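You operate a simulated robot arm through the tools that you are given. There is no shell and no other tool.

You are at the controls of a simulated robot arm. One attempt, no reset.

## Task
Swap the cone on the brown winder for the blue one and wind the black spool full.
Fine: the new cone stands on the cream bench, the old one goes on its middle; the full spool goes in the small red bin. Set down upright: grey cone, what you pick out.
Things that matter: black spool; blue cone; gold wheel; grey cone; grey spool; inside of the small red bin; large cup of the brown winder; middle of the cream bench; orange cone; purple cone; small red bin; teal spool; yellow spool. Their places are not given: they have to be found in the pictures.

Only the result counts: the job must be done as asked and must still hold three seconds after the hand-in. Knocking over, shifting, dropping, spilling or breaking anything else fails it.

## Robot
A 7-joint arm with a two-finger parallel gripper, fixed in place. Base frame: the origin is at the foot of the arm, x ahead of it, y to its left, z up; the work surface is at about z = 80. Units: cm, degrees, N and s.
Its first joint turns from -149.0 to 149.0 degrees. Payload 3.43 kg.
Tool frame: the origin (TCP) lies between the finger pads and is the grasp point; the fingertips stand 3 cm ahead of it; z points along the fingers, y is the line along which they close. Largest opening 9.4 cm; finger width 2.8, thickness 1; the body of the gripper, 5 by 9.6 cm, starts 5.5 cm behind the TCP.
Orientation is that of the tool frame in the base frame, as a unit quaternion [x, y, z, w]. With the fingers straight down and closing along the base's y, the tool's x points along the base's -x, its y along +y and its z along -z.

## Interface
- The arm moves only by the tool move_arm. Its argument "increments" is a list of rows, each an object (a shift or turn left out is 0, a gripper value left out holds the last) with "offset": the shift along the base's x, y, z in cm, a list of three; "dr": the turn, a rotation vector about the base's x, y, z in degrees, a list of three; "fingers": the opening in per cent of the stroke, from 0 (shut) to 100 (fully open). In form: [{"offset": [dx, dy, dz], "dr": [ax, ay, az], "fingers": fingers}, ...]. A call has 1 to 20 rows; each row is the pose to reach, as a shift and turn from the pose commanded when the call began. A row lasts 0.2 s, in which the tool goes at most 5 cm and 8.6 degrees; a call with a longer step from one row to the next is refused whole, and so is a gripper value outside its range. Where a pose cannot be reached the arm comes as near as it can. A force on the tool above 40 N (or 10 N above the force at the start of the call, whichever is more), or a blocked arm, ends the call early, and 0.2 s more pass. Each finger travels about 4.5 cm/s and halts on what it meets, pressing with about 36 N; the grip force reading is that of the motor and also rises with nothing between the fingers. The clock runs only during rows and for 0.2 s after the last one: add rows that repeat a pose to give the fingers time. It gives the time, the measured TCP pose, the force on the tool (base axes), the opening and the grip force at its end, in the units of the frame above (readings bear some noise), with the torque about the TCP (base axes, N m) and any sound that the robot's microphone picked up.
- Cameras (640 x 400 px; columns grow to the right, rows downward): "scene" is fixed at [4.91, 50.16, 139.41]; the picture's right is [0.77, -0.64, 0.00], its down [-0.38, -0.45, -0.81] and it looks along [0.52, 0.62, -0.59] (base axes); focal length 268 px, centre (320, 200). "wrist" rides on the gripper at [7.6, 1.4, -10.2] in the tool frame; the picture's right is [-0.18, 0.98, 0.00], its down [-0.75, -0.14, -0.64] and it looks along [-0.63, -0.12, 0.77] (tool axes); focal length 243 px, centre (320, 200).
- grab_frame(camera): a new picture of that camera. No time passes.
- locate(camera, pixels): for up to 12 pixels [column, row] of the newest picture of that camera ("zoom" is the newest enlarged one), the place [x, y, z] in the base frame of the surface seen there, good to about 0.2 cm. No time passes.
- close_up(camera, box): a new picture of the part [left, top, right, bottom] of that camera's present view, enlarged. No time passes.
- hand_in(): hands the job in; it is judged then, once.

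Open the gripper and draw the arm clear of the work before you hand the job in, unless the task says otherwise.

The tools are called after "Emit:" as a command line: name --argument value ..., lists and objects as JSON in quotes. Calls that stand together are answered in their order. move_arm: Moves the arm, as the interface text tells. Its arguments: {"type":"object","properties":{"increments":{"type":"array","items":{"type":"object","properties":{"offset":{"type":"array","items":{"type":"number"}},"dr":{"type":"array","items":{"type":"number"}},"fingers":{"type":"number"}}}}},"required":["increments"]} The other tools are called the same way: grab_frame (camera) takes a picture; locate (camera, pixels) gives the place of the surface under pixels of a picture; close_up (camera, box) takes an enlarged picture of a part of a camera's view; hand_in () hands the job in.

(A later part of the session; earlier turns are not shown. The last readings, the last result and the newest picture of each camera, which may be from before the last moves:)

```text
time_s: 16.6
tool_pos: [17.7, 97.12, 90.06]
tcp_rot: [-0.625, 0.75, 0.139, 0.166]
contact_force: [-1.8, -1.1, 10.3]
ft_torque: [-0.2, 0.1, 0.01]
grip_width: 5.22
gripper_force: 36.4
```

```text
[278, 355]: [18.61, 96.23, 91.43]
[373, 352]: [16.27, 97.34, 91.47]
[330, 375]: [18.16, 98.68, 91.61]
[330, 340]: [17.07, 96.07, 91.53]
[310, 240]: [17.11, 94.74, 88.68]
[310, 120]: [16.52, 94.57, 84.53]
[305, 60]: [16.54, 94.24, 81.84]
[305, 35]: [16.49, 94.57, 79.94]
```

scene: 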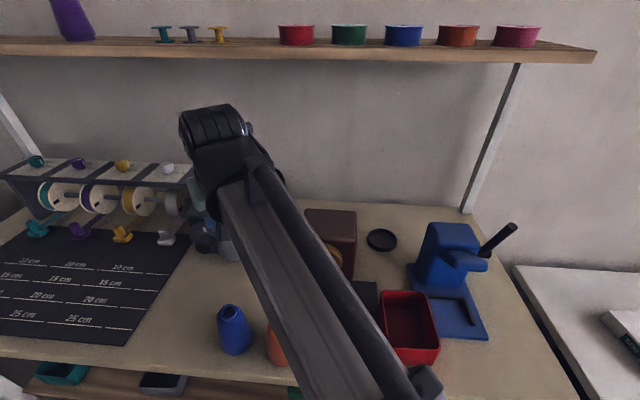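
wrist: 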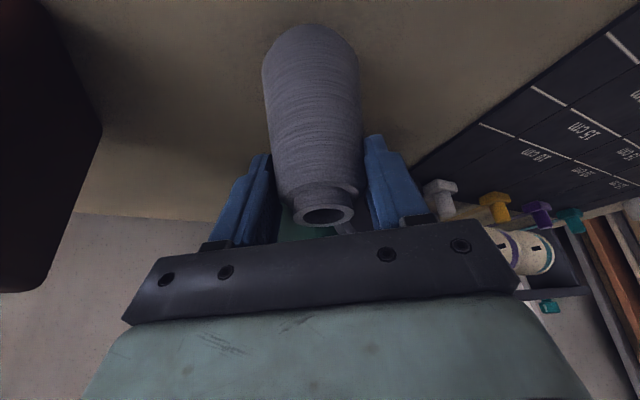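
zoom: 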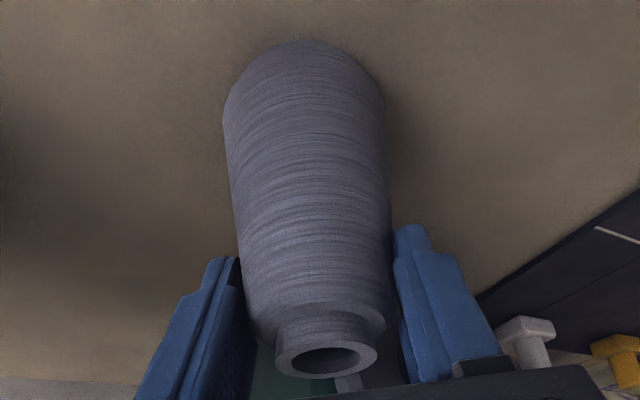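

The bench carries the cone now (10 N upward, ring level at z≈91.5). I'll ease up slightly and open the fingers.

Emit:
move_arm --increments '[{"offset": [0, 0, 0.1], "fingers": 0}, {"offset": [0, 0, 0.1], "fingers": 70}, {"offset": [0, 0, 0.1], "fingers": 90}, {"offset": [0, 0, 0.1], "fingers": 100}, {"offset": [0, 0, 0.1], "fingers": 100}, {"offset": [0, 0, 0.1], "fingers": 100}]'

Emit:
grab_frame --camera "wrist"

```text
time_s: 18.0
tool_pos: [17.81, 97.01, 89.94]
tcp_rot: [-0.625, 0.75, 0.139, 0.166]
contact_force: [-0.1, 0.9, -0.7]
ft_torque: [0.01, 0.04, 0.0]
grip_width: 9.42
gripper_force: 0.0
```

```text
taken
```

wrist: 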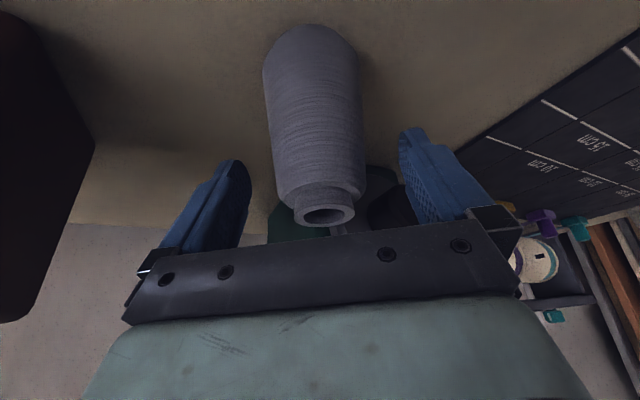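

Released, and the cone stands upright between the open fingers. I'll draw back along the tool axis and look again.

Emit:
move_arm --increments '[{"offset": [-0.15, -0.83, 1.8], "fingers": 100}, {"offset": [-0.38, -2.08, 4.53]}, {"offset": [-0.68, -3.7, 8.1]}, {"offset": [-1.0, -5.4, 11.8]}, {"offset": [-1.3, -7.0, 15.2]}, {"offset": [-1.5, -8.0, 17]}, {"offset": [-1.5, -8.0, 17]}]'

Emit:
grab_frame --camera "wrist"

Emit:
grab_frame --camera "scene"

```text
time_s: 19.6
tool_pos: [16.3, 89.04, 107.03]
tcp_rot: [-0.625, 0.75, 0.139, 0.166]
contact_force: [0.1, -0.5, 1.1]
ft_torque: [0.01, -0.01, -0.01]
grip_width: 9.41
gripper_force: 0.1
```

```text
taken
```

wrist: 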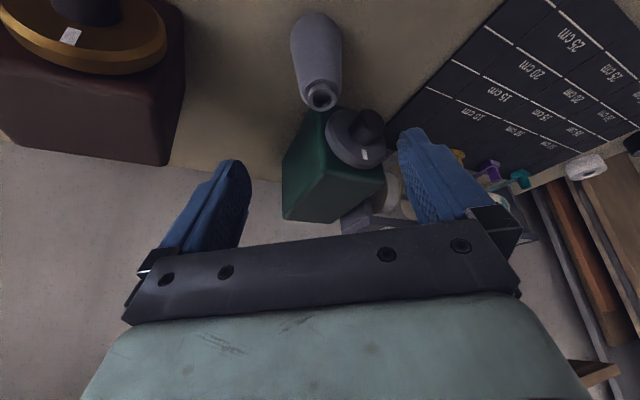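

```text
taken
```

scene: 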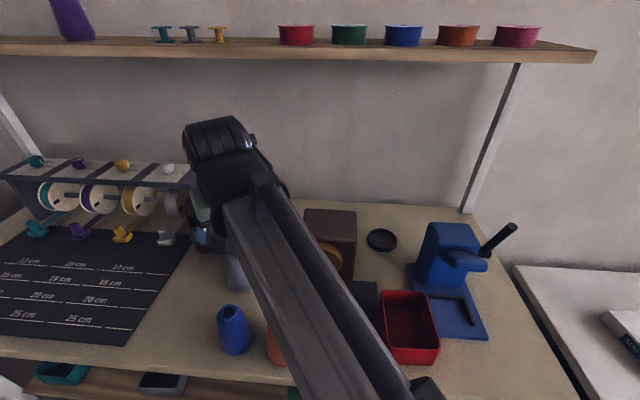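

The grey cone stands upright beside the green winder. Next is the blue cone, measured at about (10.35, 83.65) with its top near z≈91.5; I'll move above it and check.

Emit:
move_arm --increments '[{"offset": [-1.6, -3.2, -0.5], "dr": [0, 0, 0.9], "fingers": 100}, {"offset": [-3.2, -6.4, -1.5], "dr": [0, 0, 1.8]}, {"offset": [-4.8, -8.6, -3.0], "dr": [0, 0, 2.6]}, {"offset": [-6.5, -10.3, -4.5], "dr": [0, 0, 3.3]}, {"offset": [-6.5, -10.3, -4.5], "dr": [0, 0, 3.3]}]'

Emit:
grab_frame --camera "wrist"

Emit:
grab_frame --camera "scene"

```text
time_s: 20.8
tool_pos: [9.62, 78.73, 102.5]
tcp_rot: [-0.646, 0.732, 0.143, 0.162]
contact_force: [0.3, -0.2, 0.5]
ft_torque: [-0.03, 0.03, -0.03]
grip_width: 9.4
gripper_force: 0.0
```

```text
taken
```

wrist: 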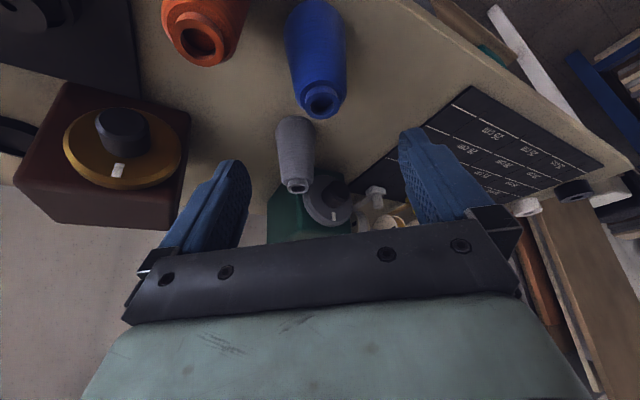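

```text
taken
```

scene: 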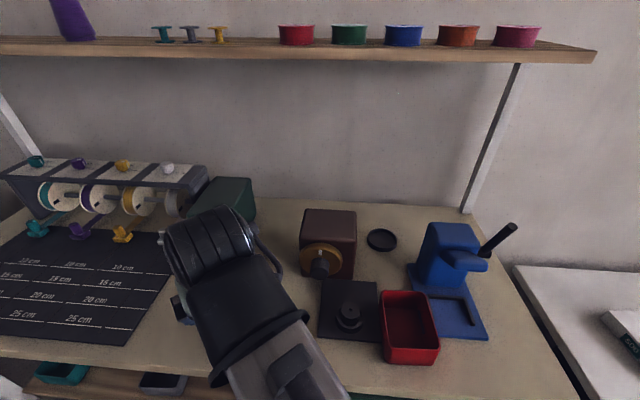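

I see the blue cone's top ring at about (322,101) in the wrist view and the empty cup at (382,240) in the scene view. I'll measure both rings in enlarged pictures.

Emit:
close_up --camera "wrist" --box '[260, 0, 420, 130]'

Emit:
locate --camera "zoom" --pixels '[[176, 306], [253, 306], [215, 341], [215, 272], [186, 280], [240, 330], [210, 230], [205, 150], [205, 60], [110, 130], [290, 130], [160, 300]]'

Emit:
close_up --camera "scene" --box '[350, 215, 414, 265]'

Emit:
locate --camera "zoom" --pixels '[[170, 190], [465, 200], [320, 150], [300, 260], [320, 205], [200, 190], [440, 195], [315, 145], [320, 270], [230, 160], [410, 240], [250, 240]]'

```text
3.08 times, centred on (340, 65) of wrist
```

zoom: 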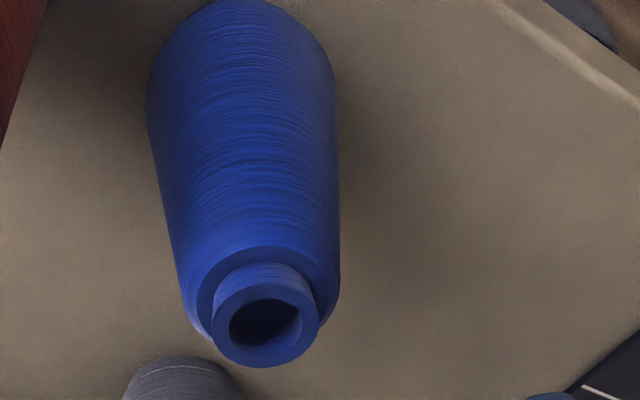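

```text
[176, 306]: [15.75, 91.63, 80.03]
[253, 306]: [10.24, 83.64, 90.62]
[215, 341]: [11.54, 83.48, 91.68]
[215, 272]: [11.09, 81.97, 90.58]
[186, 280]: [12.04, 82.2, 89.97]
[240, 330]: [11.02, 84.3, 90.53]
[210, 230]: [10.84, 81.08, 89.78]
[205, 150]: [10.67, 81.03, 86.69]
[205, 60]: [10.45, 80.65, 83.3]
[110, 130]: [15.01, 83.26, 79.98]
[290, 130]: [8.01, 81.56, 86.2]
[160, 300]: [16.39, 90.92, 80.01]
```

```text
8.00 times, centred on (382, 240) of scene
```

zoom: 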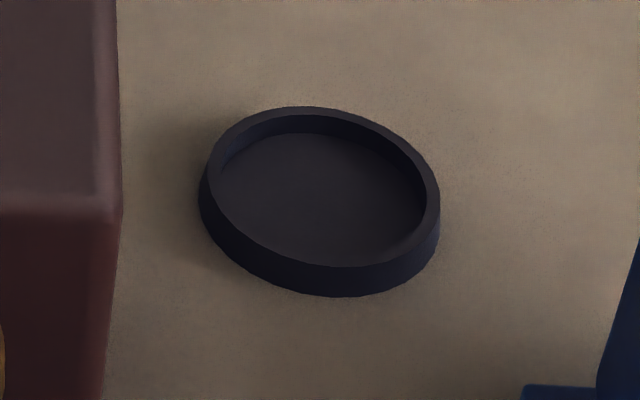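

```text
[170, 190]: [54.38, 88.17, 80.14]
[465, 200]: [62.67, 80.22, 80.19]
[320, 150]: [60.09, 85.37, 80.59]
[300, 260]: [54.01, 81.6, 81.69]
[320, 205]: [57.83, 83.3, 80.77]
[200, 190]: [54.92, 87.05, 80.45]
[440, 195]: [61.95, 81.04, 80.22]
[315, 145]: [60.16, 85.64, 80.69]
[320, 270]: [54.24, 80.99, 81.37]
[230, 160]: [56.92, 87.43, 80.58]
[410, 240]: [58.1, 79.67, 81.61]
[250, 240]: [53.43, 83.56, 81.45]
```

The cup centre works out at about (57.6, 83.35) with its floor at z≈80.7. My blue ring pixels were off (the ring is centred near (266,316) in that enlargement), so I'll measure it again.

Emit:
close_up --camera "wrist" --box '[260, 0, 420, 130]'

Emit:
locate --camera "zoom" --pixels '[[219, 322], [313, 318], [266, 360], [266, 292], [230, 345], [304, 342], [308, 295], [222, 300], [160, 120], [325, 120], [240, 120], [245, 200]]'

```text
3.08 times, centred on (340, 65) of wrist
```

zoom: 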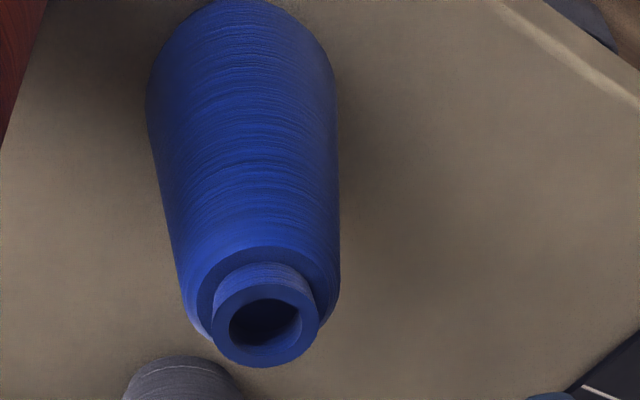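

```text
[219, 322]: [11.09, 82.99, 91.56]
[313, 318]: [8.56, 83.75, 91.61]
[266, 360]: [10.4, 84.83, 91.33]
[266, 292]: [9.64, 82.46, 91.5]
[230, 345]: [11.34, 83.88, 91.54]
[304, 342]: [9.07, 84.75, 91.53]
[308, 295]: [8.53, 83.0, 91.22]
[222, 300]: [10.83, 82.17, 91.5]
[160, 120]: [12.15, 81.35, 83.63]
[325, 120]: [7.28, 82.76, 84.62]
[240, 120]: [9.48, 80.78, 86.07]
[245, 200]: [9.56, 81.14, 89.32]
```

Blue ring centre is (9.95, 83.47) with its top at z≈91.5. I'll go down along the tool axis to grip it near the top, where the grey cone held well, first stopping 6 cm short.

Emit:
move_arm --increments '[{"offset": [-0.02, 0.9, -2.8], "dr": [0, 0, 0.2], "fingers": 100}, {"offset": [-0.04, 1.8, -5.6], "dr": [0, 0, 0.2]}, {"offset": [-0.06, 2.37, -7.28], "dr": [0, 0, 0.2]}, {"offset": [0.03, 3.2, -9.1], "dr": [0, 0, 0.2]}, {"offset": [0.12, 4.05, -10.9], "dr": [0, 0, 0.2]}, {"offset": [0.25, 4.87, -12.72], "dr": [0, 0, 0.2]}, {"offset": [0.25, 4.87, -12.72], "dr": [0, 0, 0.2]}]'

Emit:
grab_frame --camera "wrist"

```text
time_s: 22.4
tool_pos: [9.9, 83.61, 89.8]
tcp_rot: [-0.647, 0.731, 0.143, 0.162]
contact_force: [0.1, -0.1, 0.0]
ft_torque: [0.0, 0.0, -0.01]
grip_width: 9.37
gripper_force: 0.1
```

```text
taken
```

wrist: 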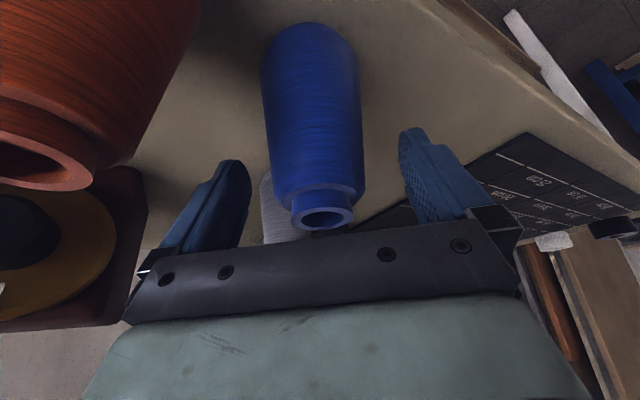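

The blue cone is centred between the pads (column ≈320). I'll close on it and hold.

Emit:
move_arm --increments '[{"offset": [0, 0, 0], "fingers": 0}, {"offset": [0, 0, 0], "fingers": 0}, {"offset": [0, 0, 0], "fingers": 0}, {"offset": [0, 0, 0], "fingers": 0}, {"offset": [0, 0, 0], "fingers": 0}, {"offset": [0, 0, 0], "fingers": 0}]'

Emit:
move_arm --increments '[{"offset": [0, 0, 0.3], "fingers": 0}, {"offset": [0, 0, 0.7], "fingers": 0}, {"offset": [0, 0, 1.2], "fingers": 0}, {"offset": [0, 0, 1.8], "fingers": 0}, {"offset": [0, 0, 1.8], "fingers": 0}]'

Emit:
close_up --camera "wrist" --box '[220, 0, 420, 240]'

Emit:
locate --camera "zoom" --pixels '[[278, 355], [373, 352], [330, 375], [330, 340], [310, 240], [310, 120], [305, 60], [305, 35]]'

```text
time_s: 23.8
tool_pos: [9.94, 83.58, 89.75]
tcp_rot: [-0.647, 0.731, 0.144, 0.162]
contact_force: [0.5, -0.2, 0.7]
ft_torque: [0.03, -0.01, 0.0]
grip_width: 5.29
gripper_force: 35.7
```

```text
time_s: 25.0
tool_pos: [10.18, 83.49, 91.63]
tcp_rot: [-0.648, 0.73, 0.143, 0.162]
contact_force: [0.5, 0.7, -0.2]
ft_torque: [-0.01, 0.03, -0.03]
grip_width: 5.29
gripper_force: 36.1
```

```text
1.67 times, centred on (320, 120) of wrist
```

zoom: 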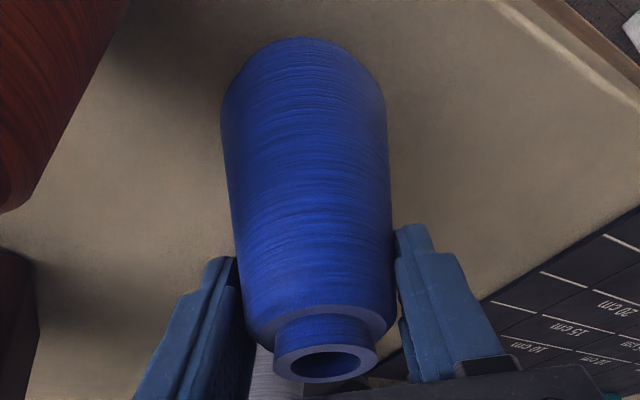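

```text
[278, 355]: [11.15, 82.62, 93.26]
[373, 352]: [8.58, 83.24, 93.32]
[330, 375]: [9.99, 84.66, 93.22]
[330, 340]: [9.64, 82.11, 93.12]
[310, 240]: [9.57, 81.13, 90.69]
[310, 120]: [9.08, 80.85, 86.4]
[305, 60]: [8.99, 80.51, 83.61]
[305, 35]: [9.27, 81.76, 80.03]
```

The blue cone holds firmly at 5.29 cm and its ring is level at z≈93.2. I'll lift to z≈108 and swing in a slow arc toward the large cup.

Emit:
move_arm --increments '[{"offset": [0, 0, 2], "fingers": 0}, {"offset": [0, 0, 5]}, {"offset": [0, 0, 9]}, {"offset": [0, 0, 13]}, {"offset": [0.8, 0, 16]}, {"offset": [2.83, 0.06, 16.5], "dr": [0, 0, -1.9]}, {"offset": [5.69, 0.08, 16.5], "dr": [0, 0, -3.8]}, {"offset": [8.55, 0, 16.5], "dr": [0, 0, -5.7]}, {"offset": [11.44, -0.17, 16.5], "dr": [0, 0, -7.6]}, {"offset": [14.19, -0.93, 16.5], "dr": [0, 0, -9.5]}, {"offset": [16.91, -1.77, 16.5], "dr": [0, 0, -11.4]}, {"offset": [19.61, -2.71, 16.5], "dr": [0, 0, -13.3]}, {"offset": [22.27, -3.73, 16.5], "dr": [0, 0, -15.2]}, {"offset": [24.89, -4.84, 16.5], "dr": [0, 0, -17.1]}, {"offset": [27.48, -6.04, 16.5], "dr": [0, 0, -19.0]}, {"offset": [30.02, -7.33, 16.5], "dr": [0, 0, -20.9]}, {"offset": [32.64, -8.18, 16.5], "dr": [0, 0, -22.7]}, {"offset": [35.24, -8.54, 16.5], "dr": [0, 0, -24.3]}, {"offset": [37.6, -8.83, 16.5], "dr": [0, 0, -25.7]}, {"offset": [39.58, -8.93, 16.5], "dr": [0, 0, -26.8]}]'

Emit:
grab_frame --camera "wrist"

Emit:
grab_frame --camera "scene"

```text
time_s: 29.2
tool_pos: [49.58, 74.46, 108.13]
tcp_rot: [-0.459, 0.862, 0.101, 0.191]
contact_force: [0.4, 0.3, -1.3]
ft_torque: [0.01, 0.01, 0.0]
grip_width: 5.31
gripper_force: 35.8
```

```text
taken
```

wrist: 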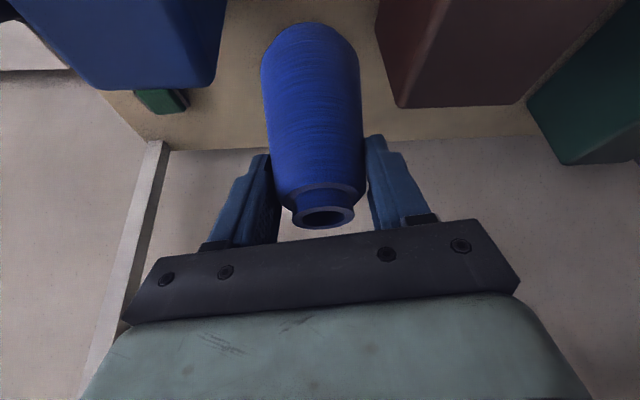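

```text
taken
```

scene: 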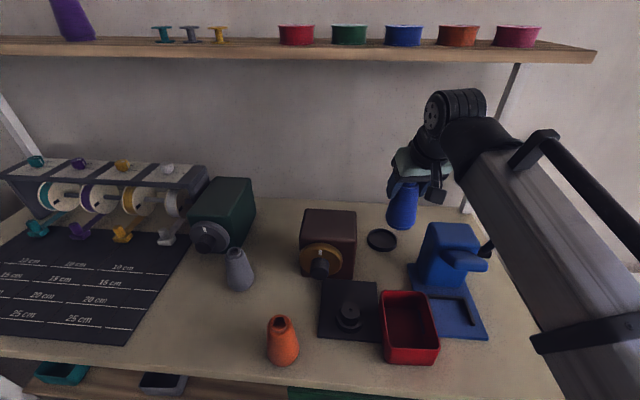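

The blue cone is near the cup and the grey cone stands at (238,268) in the scene view. I'll measure the held cone's ring relative to the tool, and the cup again.

Emit:
close_up --camera "wrist" --box '[220, 0, 420, 240]'

Emit:
locate --camera "zoom" --pixels '[[278, 358], [373, 355], [330, 378], [330, 343], [290, 370], [365, 370], [290, 345], [365, 342]]'

Emit:
close_up --camera "scene" --box '[350, 215, 414, 265]'

Emit:
locate --camera "zoom" --pixels '[[213, 180], [433, 195], [300, 110], [320, 264], [240, 130], [420, 160], [250, 238], [390, 255], [320, 190], [260, 117], [370, 122], [430, 225]]'

```text
1.67 times, centred on (320, 120) of wrist
```

zoom: 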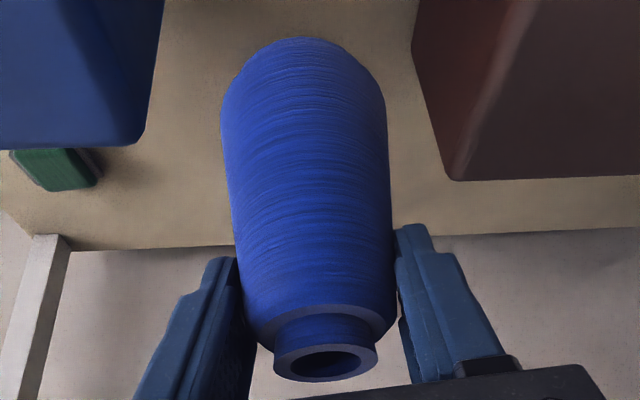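

```text
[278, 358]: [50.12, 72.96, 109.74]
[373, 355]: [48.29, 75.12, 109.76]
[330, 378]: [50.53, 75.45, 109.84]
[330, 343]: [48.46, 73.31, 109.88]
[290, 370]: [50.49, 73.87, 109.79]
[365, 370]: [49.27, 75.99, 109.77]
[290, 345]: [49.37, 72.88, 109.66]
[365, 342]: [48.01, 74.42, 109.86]
```

```text
8.00 times, centred on (382, 240) of scene
```

zoom: 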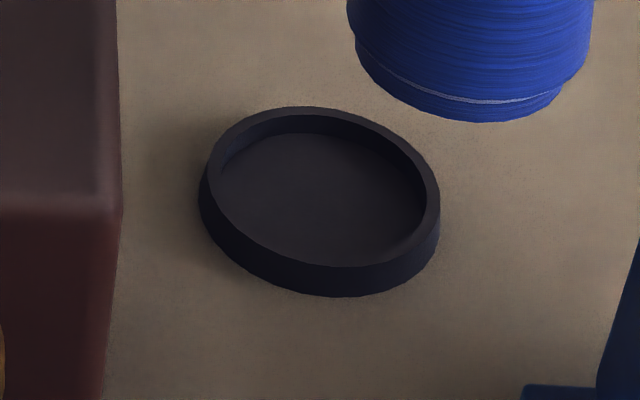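

```text
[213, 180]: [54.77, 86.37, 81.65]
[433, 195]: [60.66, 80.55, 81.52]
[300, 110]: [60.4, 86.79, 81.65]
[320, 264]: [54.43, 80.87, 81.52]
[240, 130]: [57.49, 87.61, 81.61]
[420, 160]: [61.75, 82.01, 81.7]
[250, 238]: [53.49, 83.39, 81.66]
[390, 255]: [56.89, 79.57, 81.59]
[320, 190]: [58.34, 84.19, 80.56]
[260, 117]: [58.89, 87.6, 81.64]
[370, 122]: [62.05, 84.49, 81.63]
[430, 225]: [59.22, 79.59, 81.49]
```

The cone is level and the cup centre is about (57.6, 83.3). I'll move over it and lower until the cone's base is about 1.5 cm above the rim, then compare the base with the cup.

Emit:
move_arm --increments '[{"offset": [1.64, 1.32, -1.0], "dr": [0, 0, -0.4], "fingers": 0}, {"offset": [3.58, 3.02, -2.5], "dr": [0, 0, -0.8]}, {"offset": [5.37, 4.82, -4.5], "dr": [0, 0, -1.07]}, {"offset": [6.79, 6.88, -7.0], "dr": [0, 0, -1.07]}, {"offset": [7.82, 8.36, -9.5], "dr": [0, 0, -1.07]}, {"offset": [8.17, 8.86, -12.0], "dr": [0, 0, -1.07]}, {"offset": [8.17, 8.86, -14.0], "dr": [0, 0, -1.07]}, {"offset": [8.17, 8.86, -15.0], "dr": [0, 0, -1.07]}, {"offset": [8.17, 8.86, -15.0], "dr": [0, 0, -1.07]}]'

Emit:
close_up --camera "scene" --box '[350, 195, 414, 265]'

Emit:
locate --camera "zoom" --pixels '[[300, 275], [250, 250], [360, 250], [280, 290], [320, 290], [340, 280], [260, 275], [300, 285], [230, 290], [390, 300], [300, 340], [200, 290]]'

Emit:
grab_frame --camera "wrist"

```text
time_s: 31.2
tool_pos: [57.93, 83.47, 93.1]
tcp_rot: [-0.453, 0.865, 0.1, 0.191]
contact_force: [0.2, -0.4, -1.3]
ft_torque: [-0.01, -0.01, -0.01]
grip_width: 5.29
gripper_force: 35.6
```

```text
5.71 times, centred on (382, 230) of scene
```

zoom: 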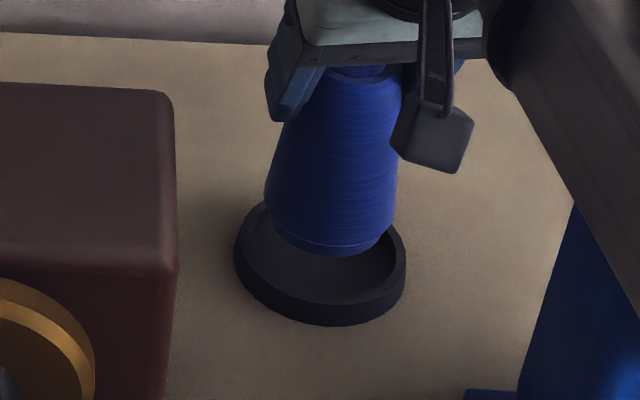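

```text
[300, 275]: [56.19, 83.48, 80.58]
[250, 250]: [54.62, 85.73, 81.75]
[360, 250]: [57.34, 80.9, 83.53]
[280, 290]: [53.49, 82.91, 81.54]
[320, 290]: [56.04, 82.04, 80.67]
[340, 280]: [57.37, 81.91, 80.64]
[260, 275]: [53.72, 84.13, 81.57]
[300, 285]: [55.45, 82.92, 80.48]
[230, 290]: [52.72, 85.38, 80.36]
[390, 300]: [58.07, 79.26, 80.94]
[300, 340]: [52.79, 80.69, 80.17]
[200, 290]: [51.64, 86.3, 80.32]
```

```text
taken
```

wrist: 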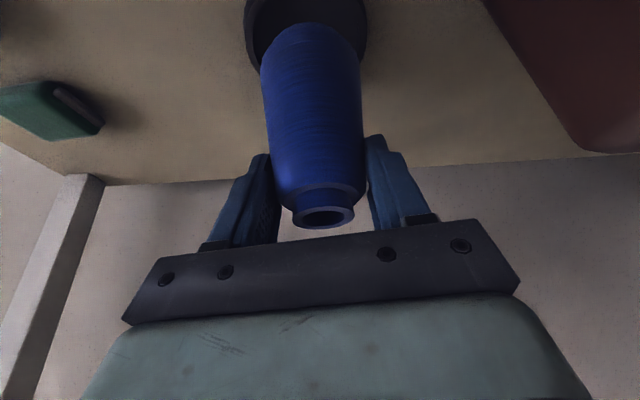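

The base hangs just over the cup. I'll measure several points along the cone's lower edge to fit its centre against the cup's rim.

Emit:
close_up --camera "scene" --box '[362, 218, 402, 253]'

Emit:
locate --camera "zoom" --pixels '[[330, 235], [280, 225], [380, 225], [230, 195], [430, 195], [250, 210], [410, 215], [330, 225], [280, 210], [380, 210], [330, 190], [200, 150]]'

Emit:
locate --camera "zoom" --pixels '[[140, 180], [150, 230], [200, 290], [260, 325], [330, 340], [400, 325], [460, 280], [490, 220], [480, 170], [160, 160], [480, 250], [230, 310]]'

```text
11.43 times, centred on (382, 236) of scene
```

zoom: 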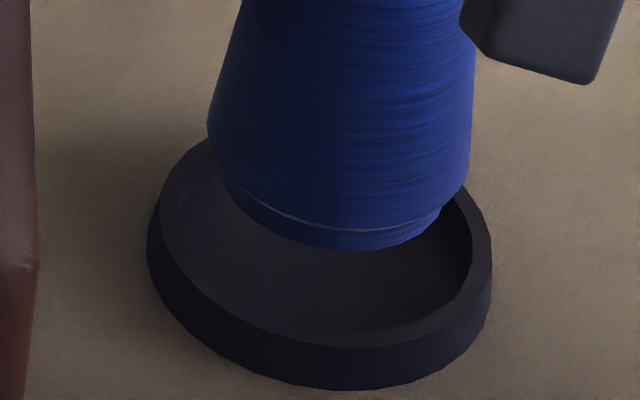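

```text
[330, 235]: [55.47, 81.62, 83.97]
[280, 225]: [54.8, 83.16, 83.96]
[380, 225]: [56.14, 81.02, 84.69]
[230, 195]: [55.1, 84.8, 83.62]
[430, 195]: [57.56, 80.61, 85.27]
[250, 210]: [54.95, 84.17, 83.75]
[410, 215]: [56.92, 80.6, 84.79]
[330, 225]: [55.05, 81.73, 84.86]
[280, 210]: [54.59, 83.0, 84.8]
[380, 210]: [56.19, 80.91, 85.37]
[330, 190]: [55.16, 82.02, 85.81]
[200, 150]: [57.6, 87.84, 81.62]
```

```text
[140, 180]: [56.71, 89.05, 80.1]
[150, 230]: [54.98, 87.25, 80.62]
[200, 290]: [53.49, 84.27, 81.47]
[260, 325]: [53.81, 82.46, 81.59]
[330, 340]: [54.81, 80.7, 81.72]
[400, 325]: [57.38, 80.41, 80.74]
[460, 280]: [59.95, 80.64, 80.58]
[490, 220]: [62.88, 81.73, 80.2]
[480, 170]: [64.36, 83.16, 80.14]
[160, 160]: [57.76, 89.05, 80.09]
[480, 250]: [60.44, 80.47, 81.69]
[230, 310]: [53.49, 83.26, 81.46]
```

The cone base and cup centre agree within about 0.2 cm, and the cup leaves about 0.5 cm clearance all round. I'll lower gently into the cup.

Emit:
move_arm --increments '[{"offset": [0, 0, -0.5], "fingers": 0}, {"offset": [0, 0, -1.0]}, {"offset": [0, 0, -1.5]}, {"offset": [0, 0, -1.9]}, {"offset": [0, 0, -2.2]}, {"offset": [0, 0, -2.2]}]'

Emit:
close_up --camera "scene" --box '[350, 205, 414, 260]'

Emit:
close_up --camera "wrist" --box '[220, 0, 420, 240]'

Emit:
locate --camera "zoom" --pixels '[[278, 358], [373, 355], [330, 378], [330, 343], [290, 370], [365, 370], [290, 345], [365, 342]]'

```text
time_s: 32.6
tool_pos: [57.68, 83.43, 90.91]
tcp_rot: [-0.453, 0.865, 0.1, 0.192]
contact_force: [-0.2, -0.5, 0.0]
ft_torque: [0.0, -0.05, -0.04]
grip_width: 5.29
gripper_force: 35.5
```

```text
7.27 times, centred on (382, 232) of scene
```

zoom: 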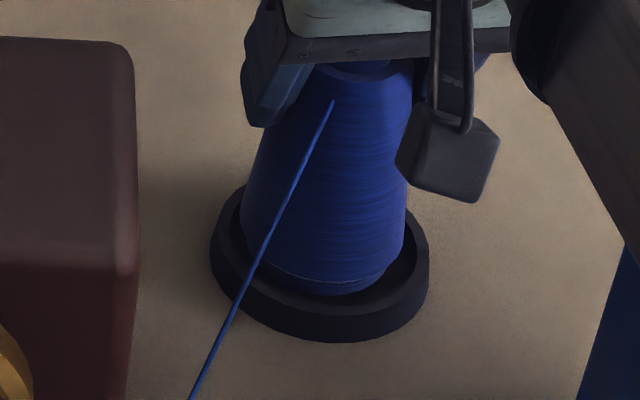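

```text
1.67 times, centred on (320, 120) of wrist
```

zoom: 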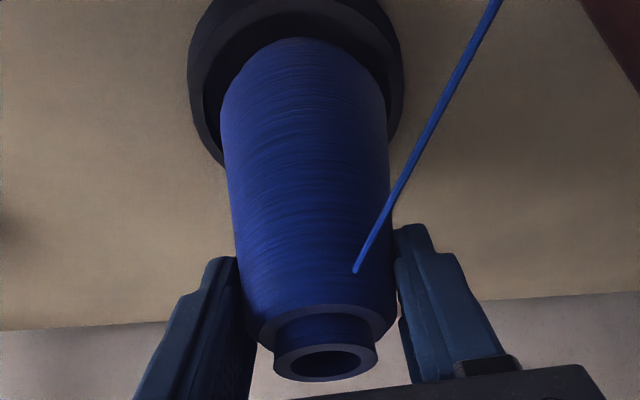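

```text
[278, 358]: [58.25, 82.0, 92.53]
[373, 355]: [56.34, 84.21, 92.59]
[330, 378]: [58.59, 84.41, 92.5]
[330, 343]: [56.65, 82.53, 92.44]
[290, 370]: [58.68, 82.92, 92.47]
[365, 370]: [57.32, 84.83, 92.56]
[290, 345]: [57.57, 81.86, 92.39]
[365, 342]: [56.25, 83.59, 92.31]
```

The blue thread has appeared, so the winder accepts the cone. I'll lower the last half centimetre until the cup floor takes the weight.

Emit:
move_arm --increments '[{"offset": [0, 0, -0.2], "fingers": 0}, {"offset": [0, 0, -0.4]}, {"offset": [0, 0, -0.55]}, {"offset": [0, 0, -0.7]}, {"offset": [0, 0, -0.7]}]'

```text
time_s: 33.8
tool_pos: [57.7, 83.5, 90.19]
tcp_rot: [-0.452, 0.865, 0.1, 0.193]
contact_force: [-1.3, 0.8, 7.5]
ft_torque: [0.03, 0.26, -0.03]
grip_width: 5.26
gripper_force: 35.7
```

The floor now pushes back with 7.5 N, so the cone is seated. I'll ease slightly and open the fingers.

Emit:
move_arm --increments '[{"offset": [0, 0, 0.1], "fingers": 0}, {"offset": [0, 0, 0.1], "fingers": 70}, {"offset": [0, 0, 0.1], "fingers": 90}, {"offset": [0, 0, 0.1], "fingers": 100}, {"offset": [0, 0, 0.1], "fingers": 100}, {"offset": [0, 0, 0.1], "fingers": 100}]'

Emit:
grab_frame --camera "wrist"

```text
time_s: 35.2
tool_pos: [57.76, 83.5, 90.19]
tcp_rot: [-0.452, 0.865, 0.1, 0.192]
contact_force: [-0.5, -0.4, -0.4]
ft_torque: [0.03, 0.0, -0.03]
grip_width: 9.41
gripper_force: 0.1
```

```text
taken
```

wrist: 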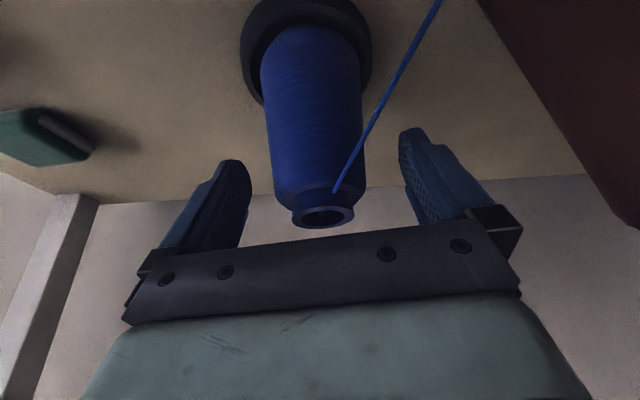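

The cone stands free in the cup. I'll back out along the tool axis.

Emit:
move_arm --increments '[{"offset": [-0.48, -0.7, 1.8], "fingers": 100}, {"offset": [-1.2, -1.74, 4.5]}, {"offset": [-2.2, -3.1, 8.1]}, {"offset": [-3.2, -4.6, 12]}, {"offset": [-4.3, -6.2, 16.2]}, {"offset": [-5.5, -8.0, 17.5]}, {"offset": [-5.5, -8.0, 17.5]}]'

Emit:
grab_frame --camera "scene"

Emit:
grab_frame --camera "wrist"

```text
time_s: 36.8
tool_pos: [52.24, 75.27, 107.8]
tcp_rot: [-0.452, 0.865, 0.1, 0.192]
contact_force: [-0.7, 0.3, 0.2]
ft_torque: [-0.05, 0.01, 0.02]
grip_width: 9.4
gripper_force: 0.1
```

```text
taken
```

scene: 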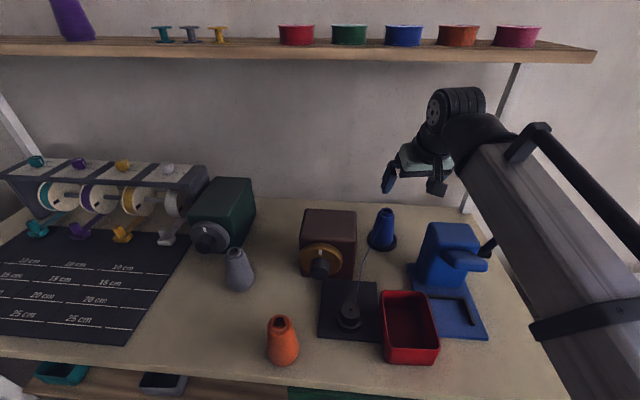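

```text
taken
```

wrist: 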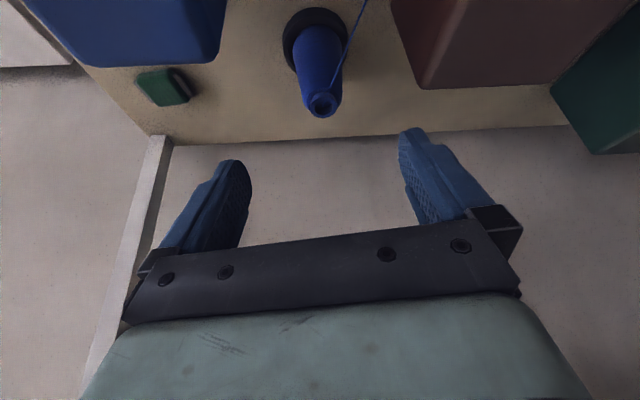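

The blue cone stands upright in the large cup, with its blue thread leading to the black spool. For winding I'll grip the wheel's dark knob from above like a wrench, so I move to a point above it, aligned with the bench, and measure it with the wrist camera.

Emit:
move_arm --increments '[{"offset": [-3.3, 0.5, 0], "dr": [-1.1, 0.9, -1.5], "fingers": 100}, {"offset": [-6.7, 1.0, 0], "dr": [-2.2, 1.8, -2.9]}, {"offset": [-10.1, 1.6, -0.5], "dr": [-3.3, 2.8, -4.4]}, {"offset": [-13.5, 2.1, -1.0], "dr": [-4.4, 3.7, -5.9]}, {"offset": [-16.8, 2.6, -1.5], "dr": [-5.5, 4.6, -7.3]}, {"offset": [-20.2, 3.2, -2.0], "dr": [-6.6, 5.5, -8.8]}, {"offset": [-23.5, 3.7, -2.5], "dr": [-7.68, 6.41, -10.27]}, {"offset": [-23.5, 3.7, -2.5], "dr": [-7.68, 6.41, -10.27]}]'

Emit:
grab_frame --camera "wrist"

Emit:
grab_frame --camera "scene"

```text
time_s: 38.6
tool_pos: [28.82, 79.13, 105.37]
tcp_rot: [-0.379, 0.916, 0.049, 0.12]
contact_force: [-0.3, 0.5, 1.2]
ft_torque: [0.01, -0.02, -0.01]
grip_width: 9.37
gripper_force: 0.0
```

```text
taken
```

wrist: 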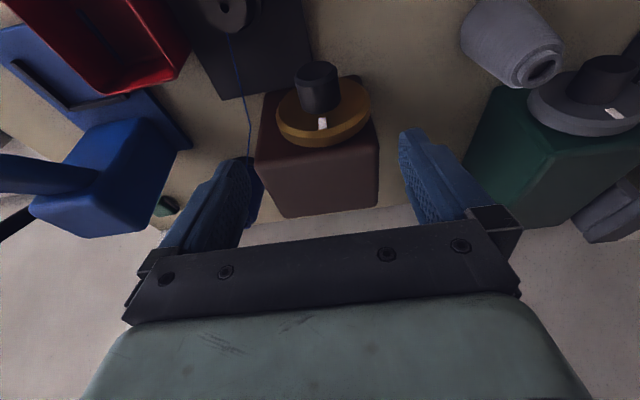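

```text
taken
```

scene: 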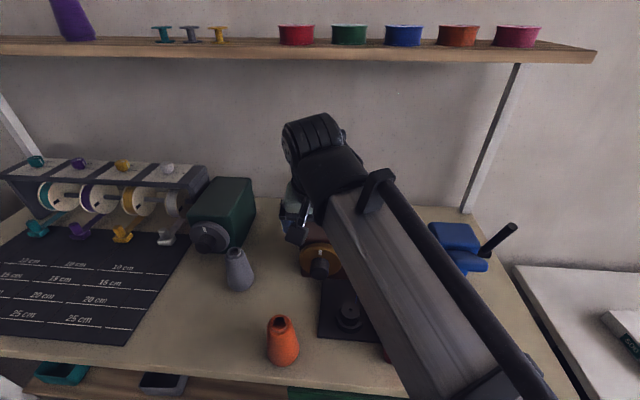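

The knob is at about (316,85) in the wrist view, right between the fingers. I'll measure it in an enlarged picture.

Emit:
close_up --camera "wrist" --box '[260, 50, 388, 150]'

Emit:
locate --camera "zoom" --pixels '[[280, 80], [190, 120], [370, 120], [280, 60], [280, 120], [280, 200], [200, 200], [370, 200], [310, 365], [110, 310], [540, 250], [280, 270]]'

```text
4.00 times, centred on (324, 100) of wrist
```

zoom: 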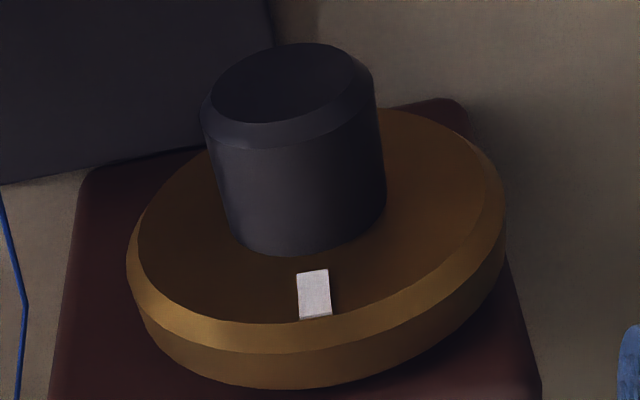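

```text
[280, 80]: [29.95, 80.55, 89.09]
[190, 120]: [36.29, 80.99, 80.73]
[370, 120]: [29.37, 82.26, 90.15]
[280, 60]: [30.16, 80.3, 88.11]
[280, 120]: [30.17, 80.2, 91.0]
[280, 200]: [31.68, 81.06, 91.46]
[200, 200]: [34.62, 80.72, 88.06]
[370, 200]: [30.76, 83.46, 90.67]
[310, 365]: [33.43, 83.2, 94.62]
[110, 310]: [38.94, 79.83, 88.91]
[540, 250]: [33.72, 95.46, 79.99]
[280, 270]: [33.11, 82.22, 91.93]
```

I'll take more points on the knob's face, sides and the wheel's front rim to fix its axis.

Emit:
close_up --camera "wrist" --box '[260, 50, 388, 150]'

Emit:
locate --camera "zoom" --pixels '[[218, 100], [346, 68], [305, 48], [262, 118], [283, 83], [222, 160], [376, 130], [300, 130], [310, 180], [310, 230], [235, 215], [380, 180]]'

Emit:
locate --camera "zoom" --pixels '[[145, 240], [480, 180], [314, 300], [200, 300], [430, 260], [440, 140], [170, 200], [314, 335], [314, 350], [400, 330], [200, 350], [480, 240]]'

```text
4.00 times, centred on (324, 100) of wrist
```

zoom: 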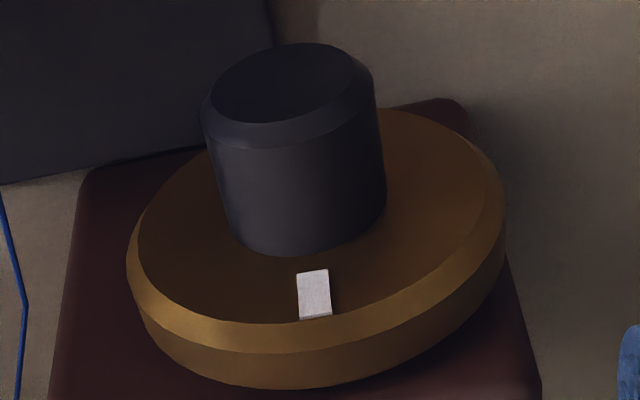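

```text
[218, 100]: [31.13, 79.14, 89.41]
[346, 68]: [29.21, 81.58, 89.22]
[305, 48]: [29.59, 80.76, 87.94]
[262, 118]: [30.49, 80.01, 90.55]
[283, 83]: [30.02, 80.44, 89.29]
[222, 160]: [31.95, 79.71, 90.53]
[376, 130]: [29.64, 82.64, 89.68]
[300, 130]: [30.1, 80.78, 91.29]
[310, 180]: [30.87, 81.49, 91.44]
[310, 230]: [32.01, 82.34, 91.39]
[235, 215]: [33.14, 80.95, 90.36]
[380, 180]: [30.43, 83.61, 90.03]
```

```text
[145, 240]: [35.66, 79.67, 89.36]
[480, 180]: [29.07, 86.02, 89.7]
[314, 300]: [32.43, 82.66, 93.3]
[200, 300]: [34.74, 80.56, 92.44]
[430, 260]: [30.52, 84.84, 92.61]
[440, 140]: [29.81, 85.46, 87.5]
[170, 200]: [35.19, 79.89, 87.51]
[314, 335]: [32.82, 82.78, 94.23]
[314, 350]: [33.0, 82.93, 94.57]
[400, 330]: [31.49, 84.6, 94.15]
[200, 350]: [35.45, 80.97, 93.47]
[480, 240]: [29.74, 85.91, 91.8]
```

The knob axis comes out at t≈-35.65, z≈89.4, running from its face at n≈78.1 to the wheel at n≈81.5, with a diameter of about 4.1. I'll bring the open fingers down astride it, stopping first just above.

Emit:
move_arm --increments '[{"offset": [0.3, 0.3, -3.5], "fingers": 100}, {"offset": [0.7, 0.7, -7.0]}, {"offset": [1.1, 1.1, -9.5]}, {"offset": [1.1, 1.1, -9.5]}]'

Emit:
grab_frame --camera "wrist"

Emit:
close_up --camera "scene" --box '[260, 180, 420, 340]'

```text
time_s: 39.6
tool_pos: [29.74, 80.25, 95.89]
tcp_rot: [-0.378, 0.917, 0.05, 0.12]
contact_force: [0.6, -0.3, 0.1]
ft_torque: [-0.02, 0.01, 0.01]
grip_width: 9.39
gripper_force: 0.1
```

```text
taken
```

wrist: 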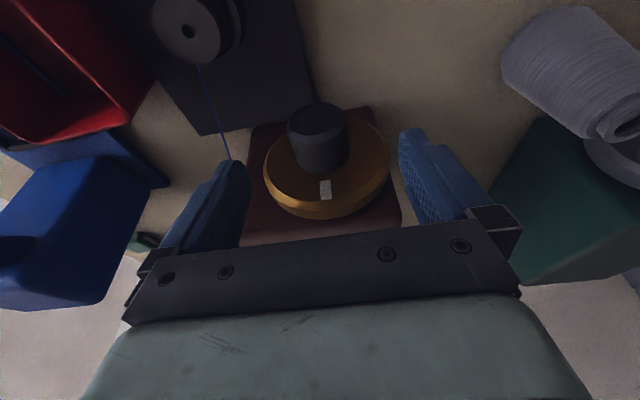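

```text
2.50 times, centred on (340, 260) of scene
```

zoom: 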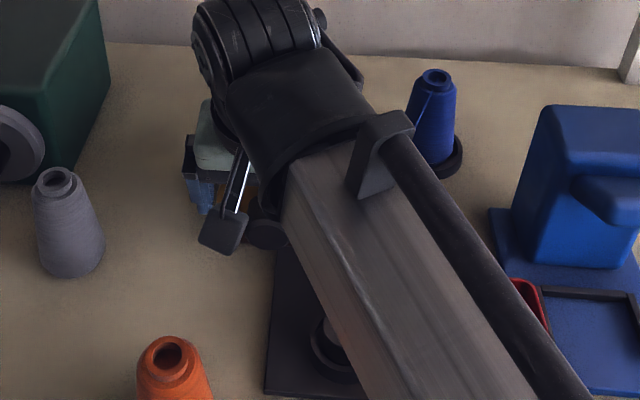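

Knob centred at column ≈318 between the fingers. I'll lower the rest of the way so the pads stand either side of the knob.

Emit:
move_arm --increments '[{"offset": [0.2, 0.2, -1.8], "fingers": 100}, {"offset": [0.45, 0.45, -3.6]}, {"offset": [0.65, 0.67, -5.2]}, {"offset": [0.78, 0.8, -6.3]}, {"offset": [0.78, 0.8, -6.3]}]'

Emit:
grab_frame --camera "wrist"

Emit:
close_up --camera "scene" --box '[260, 180, 420, 340]'

```text
time_s: 40.8
tool_pos: [30.6, 81.05, 89.49]
tcp_rot: [-0.379, 0.916, 0.05, 0.12]
contact_force: [-0.3, 0.1, -0.4]
ft_torque: [0.03, -0.03, -0.01]
grip_width: 9.43
gripper_force: 0.1
```

```text
taken
```

wrist: 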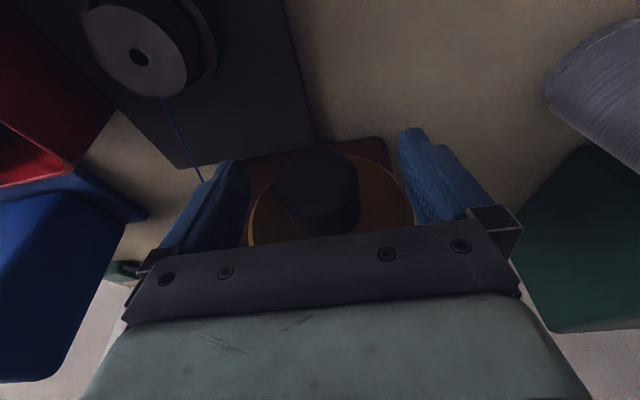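

```text
2.50 times, centred on (340, 260) of scene
```

zoom: 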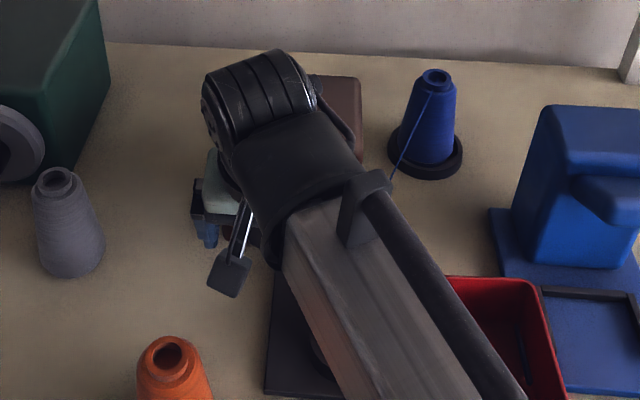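

The pads straddle the knob (columns 285–360) evenly. I'll close on it and try a first gentle clockwise turn (seen from the front) of about 32°.

Emit:
move_arm --increments '[{"offset": [0, 0, 0], "fingers": 0}, {"offset": [0, 0, 0], "fingers": 0}, {"offset": [0, 0, 0], "fingers": 0}, {"offset": [0, 0, 0], "fingers": 0}, {"offset": [0, 0, 0], "fingers": 0}]'

Emit:
move_arm --increments '[{"dr": [2.83, 2.83, 0], "fingers": 0}, {"dr": [5.66, 5.66, 0]}, {"dr": [8.49, 8.49, 0]}, {"dr": [11.3, 11.3, 0]}, {"dr": [14.1, 14.1, 0]}, {"dr": [17.0, 17.0, 0]}, {"dr": [19.8, 19.8, 0]}, {"dr": [22.6, 22.6, 0]}, {"dr": [22.6, 22.6, 0]}]'

Emit:
grab_frame --camera "wrist"

Emit:
close_up --camera "scene" --box '[260, 180, 420, 340]'

```text
time_s: 42.0
tool_pos: [30.72, 80.91, 89.45]
tcp_rot: [-0.378, 0.916, 0.049, 0.122]
contact_force: [9.6, -8.8, -1.1]
ft_torque: [-0.07, -0.01, -0.19]
grip_width: 4.71
gripper_force: 44.8
```

```text
time_s: 43.5
tool_pos: [30.88, 80.81, 89.47]
tcp_rot: [-0.342, 0.905, 0.251, 0.035]
contact_force: [4.1, -9.9, 10.2]
ft_torque: [-0.17, 0.17, 0.24]
grip_width: 4.69
gripper_force: 45.1
stopped in row 7: the force on the tool passed its limit at 42 N (the readings are from after the stop); the commanded pose is now the measured one
```

```text
taken
```

wrist: 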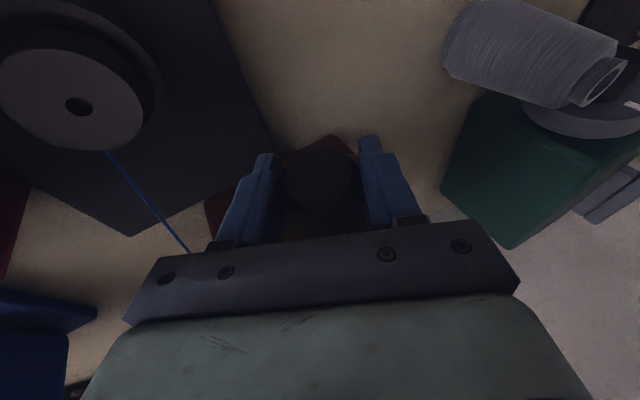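

```text
2.50 times, centred on (340, 260) of scene
```

zoom: 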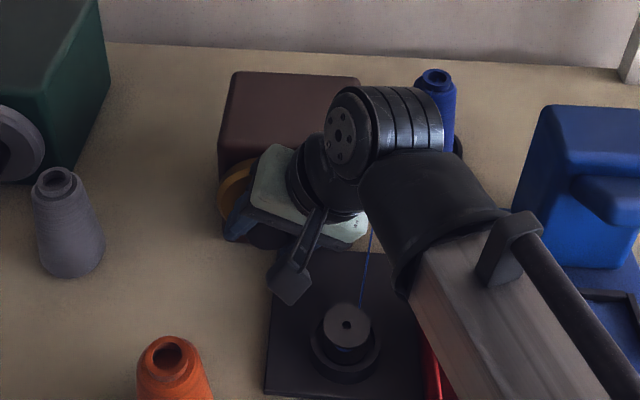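

The knob measures 4.7 cm and the turn stopped on a side force, likely from a slight centring offset toward +t. I'll look at the wheel mark and the spool for what has moved.

Emit:
close_up --camera "scene" --box '[300, 220, 380, 290]'

Emit:
close_up --camera "scene" --box '[320, 280, 380, 340]'

Emit:
close_up --camera "wrist" --box '[0, 0, 200, 160]'

Emit:
close_up --camera "wrist" --box '[200, 110, 440, 260]'

```text
5.71 times, centred on (340, 255) of scene
```

zoom: 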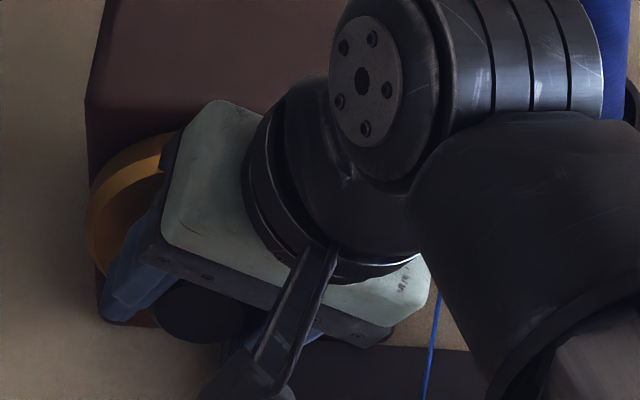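

```text
6.67 times, centred on (350, 310) of scene
```

zoom: 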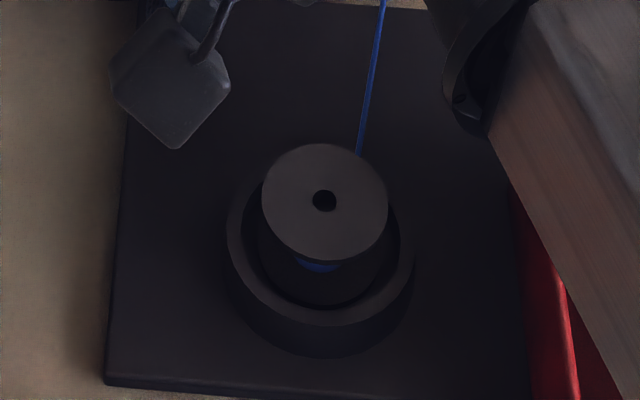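

```text
2.50 times, centred on (100, 80) of wrist
```

zoom: 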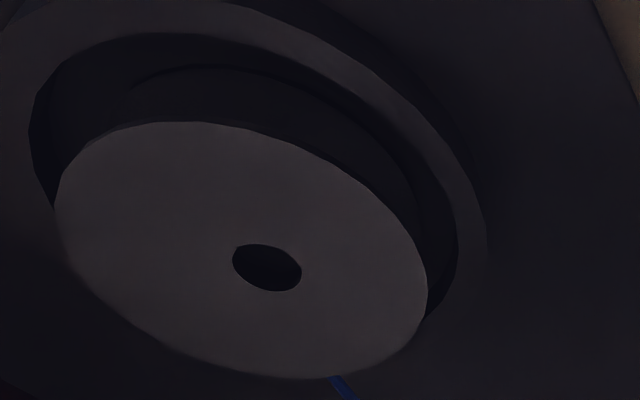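

```text
2.67 times, centred on (320, 185) of wrist
```

zoom: 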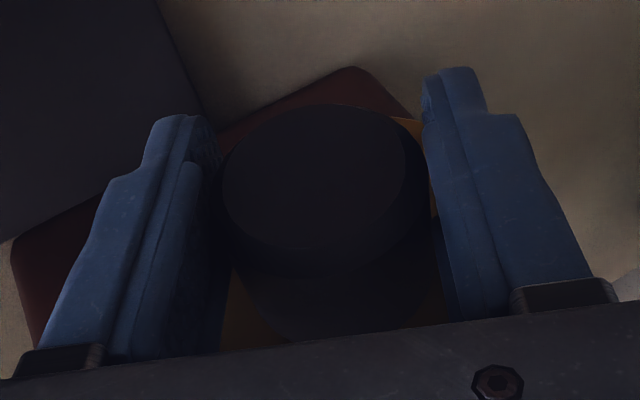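

A bit of blue now shows on the spool's core. I'll open the fingers here and look at where the wheel's white mark is.

Emit:
move_arm --increments '[{"offset": [0, 0, 0], "fingers": 100}, {"offset": [0, 0, 0], "fingers": 100}, {"offset": [0, 0, 0], "fingers": 100}, {"offset": [0, 0, 0], "fingers": 100}]'

Emit:
close_up --camera "wrist" --box '[200, 110, 440, 260]'

Emit:
close_up --camera "scene" --box '[300, 220, 380, 290]'

```text
time_s: 44.5
tool_pos: [30.72, 80.95, 89.51]
tcp_rot: [-0.343, 0.904, 0.252, 0.034]
contact_force: [0.2, -0.2, 0.4]
ft_torque: [0.0, -0.02, -0.02]
grip_width: 9.39
gripper_force: 0.1
```

```text
2.67 times, centred on (320, 185) of wrist
```

zoom: 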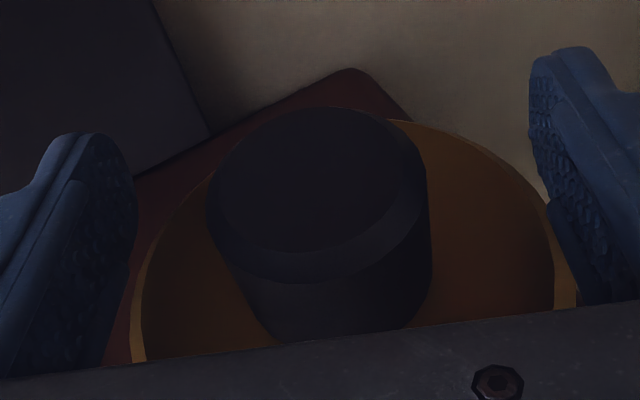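

```text
5.71 times, centred on (340, 255) of scene
```

zoom: 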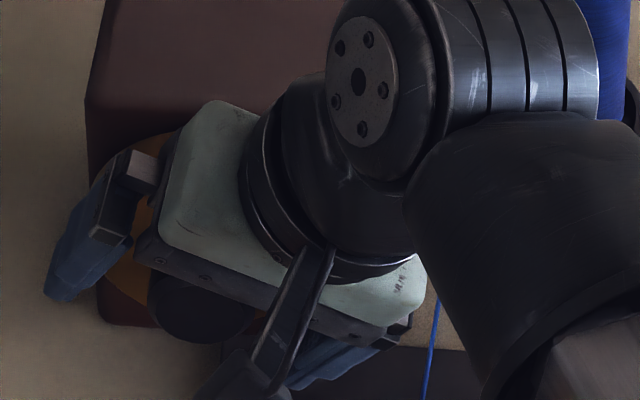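

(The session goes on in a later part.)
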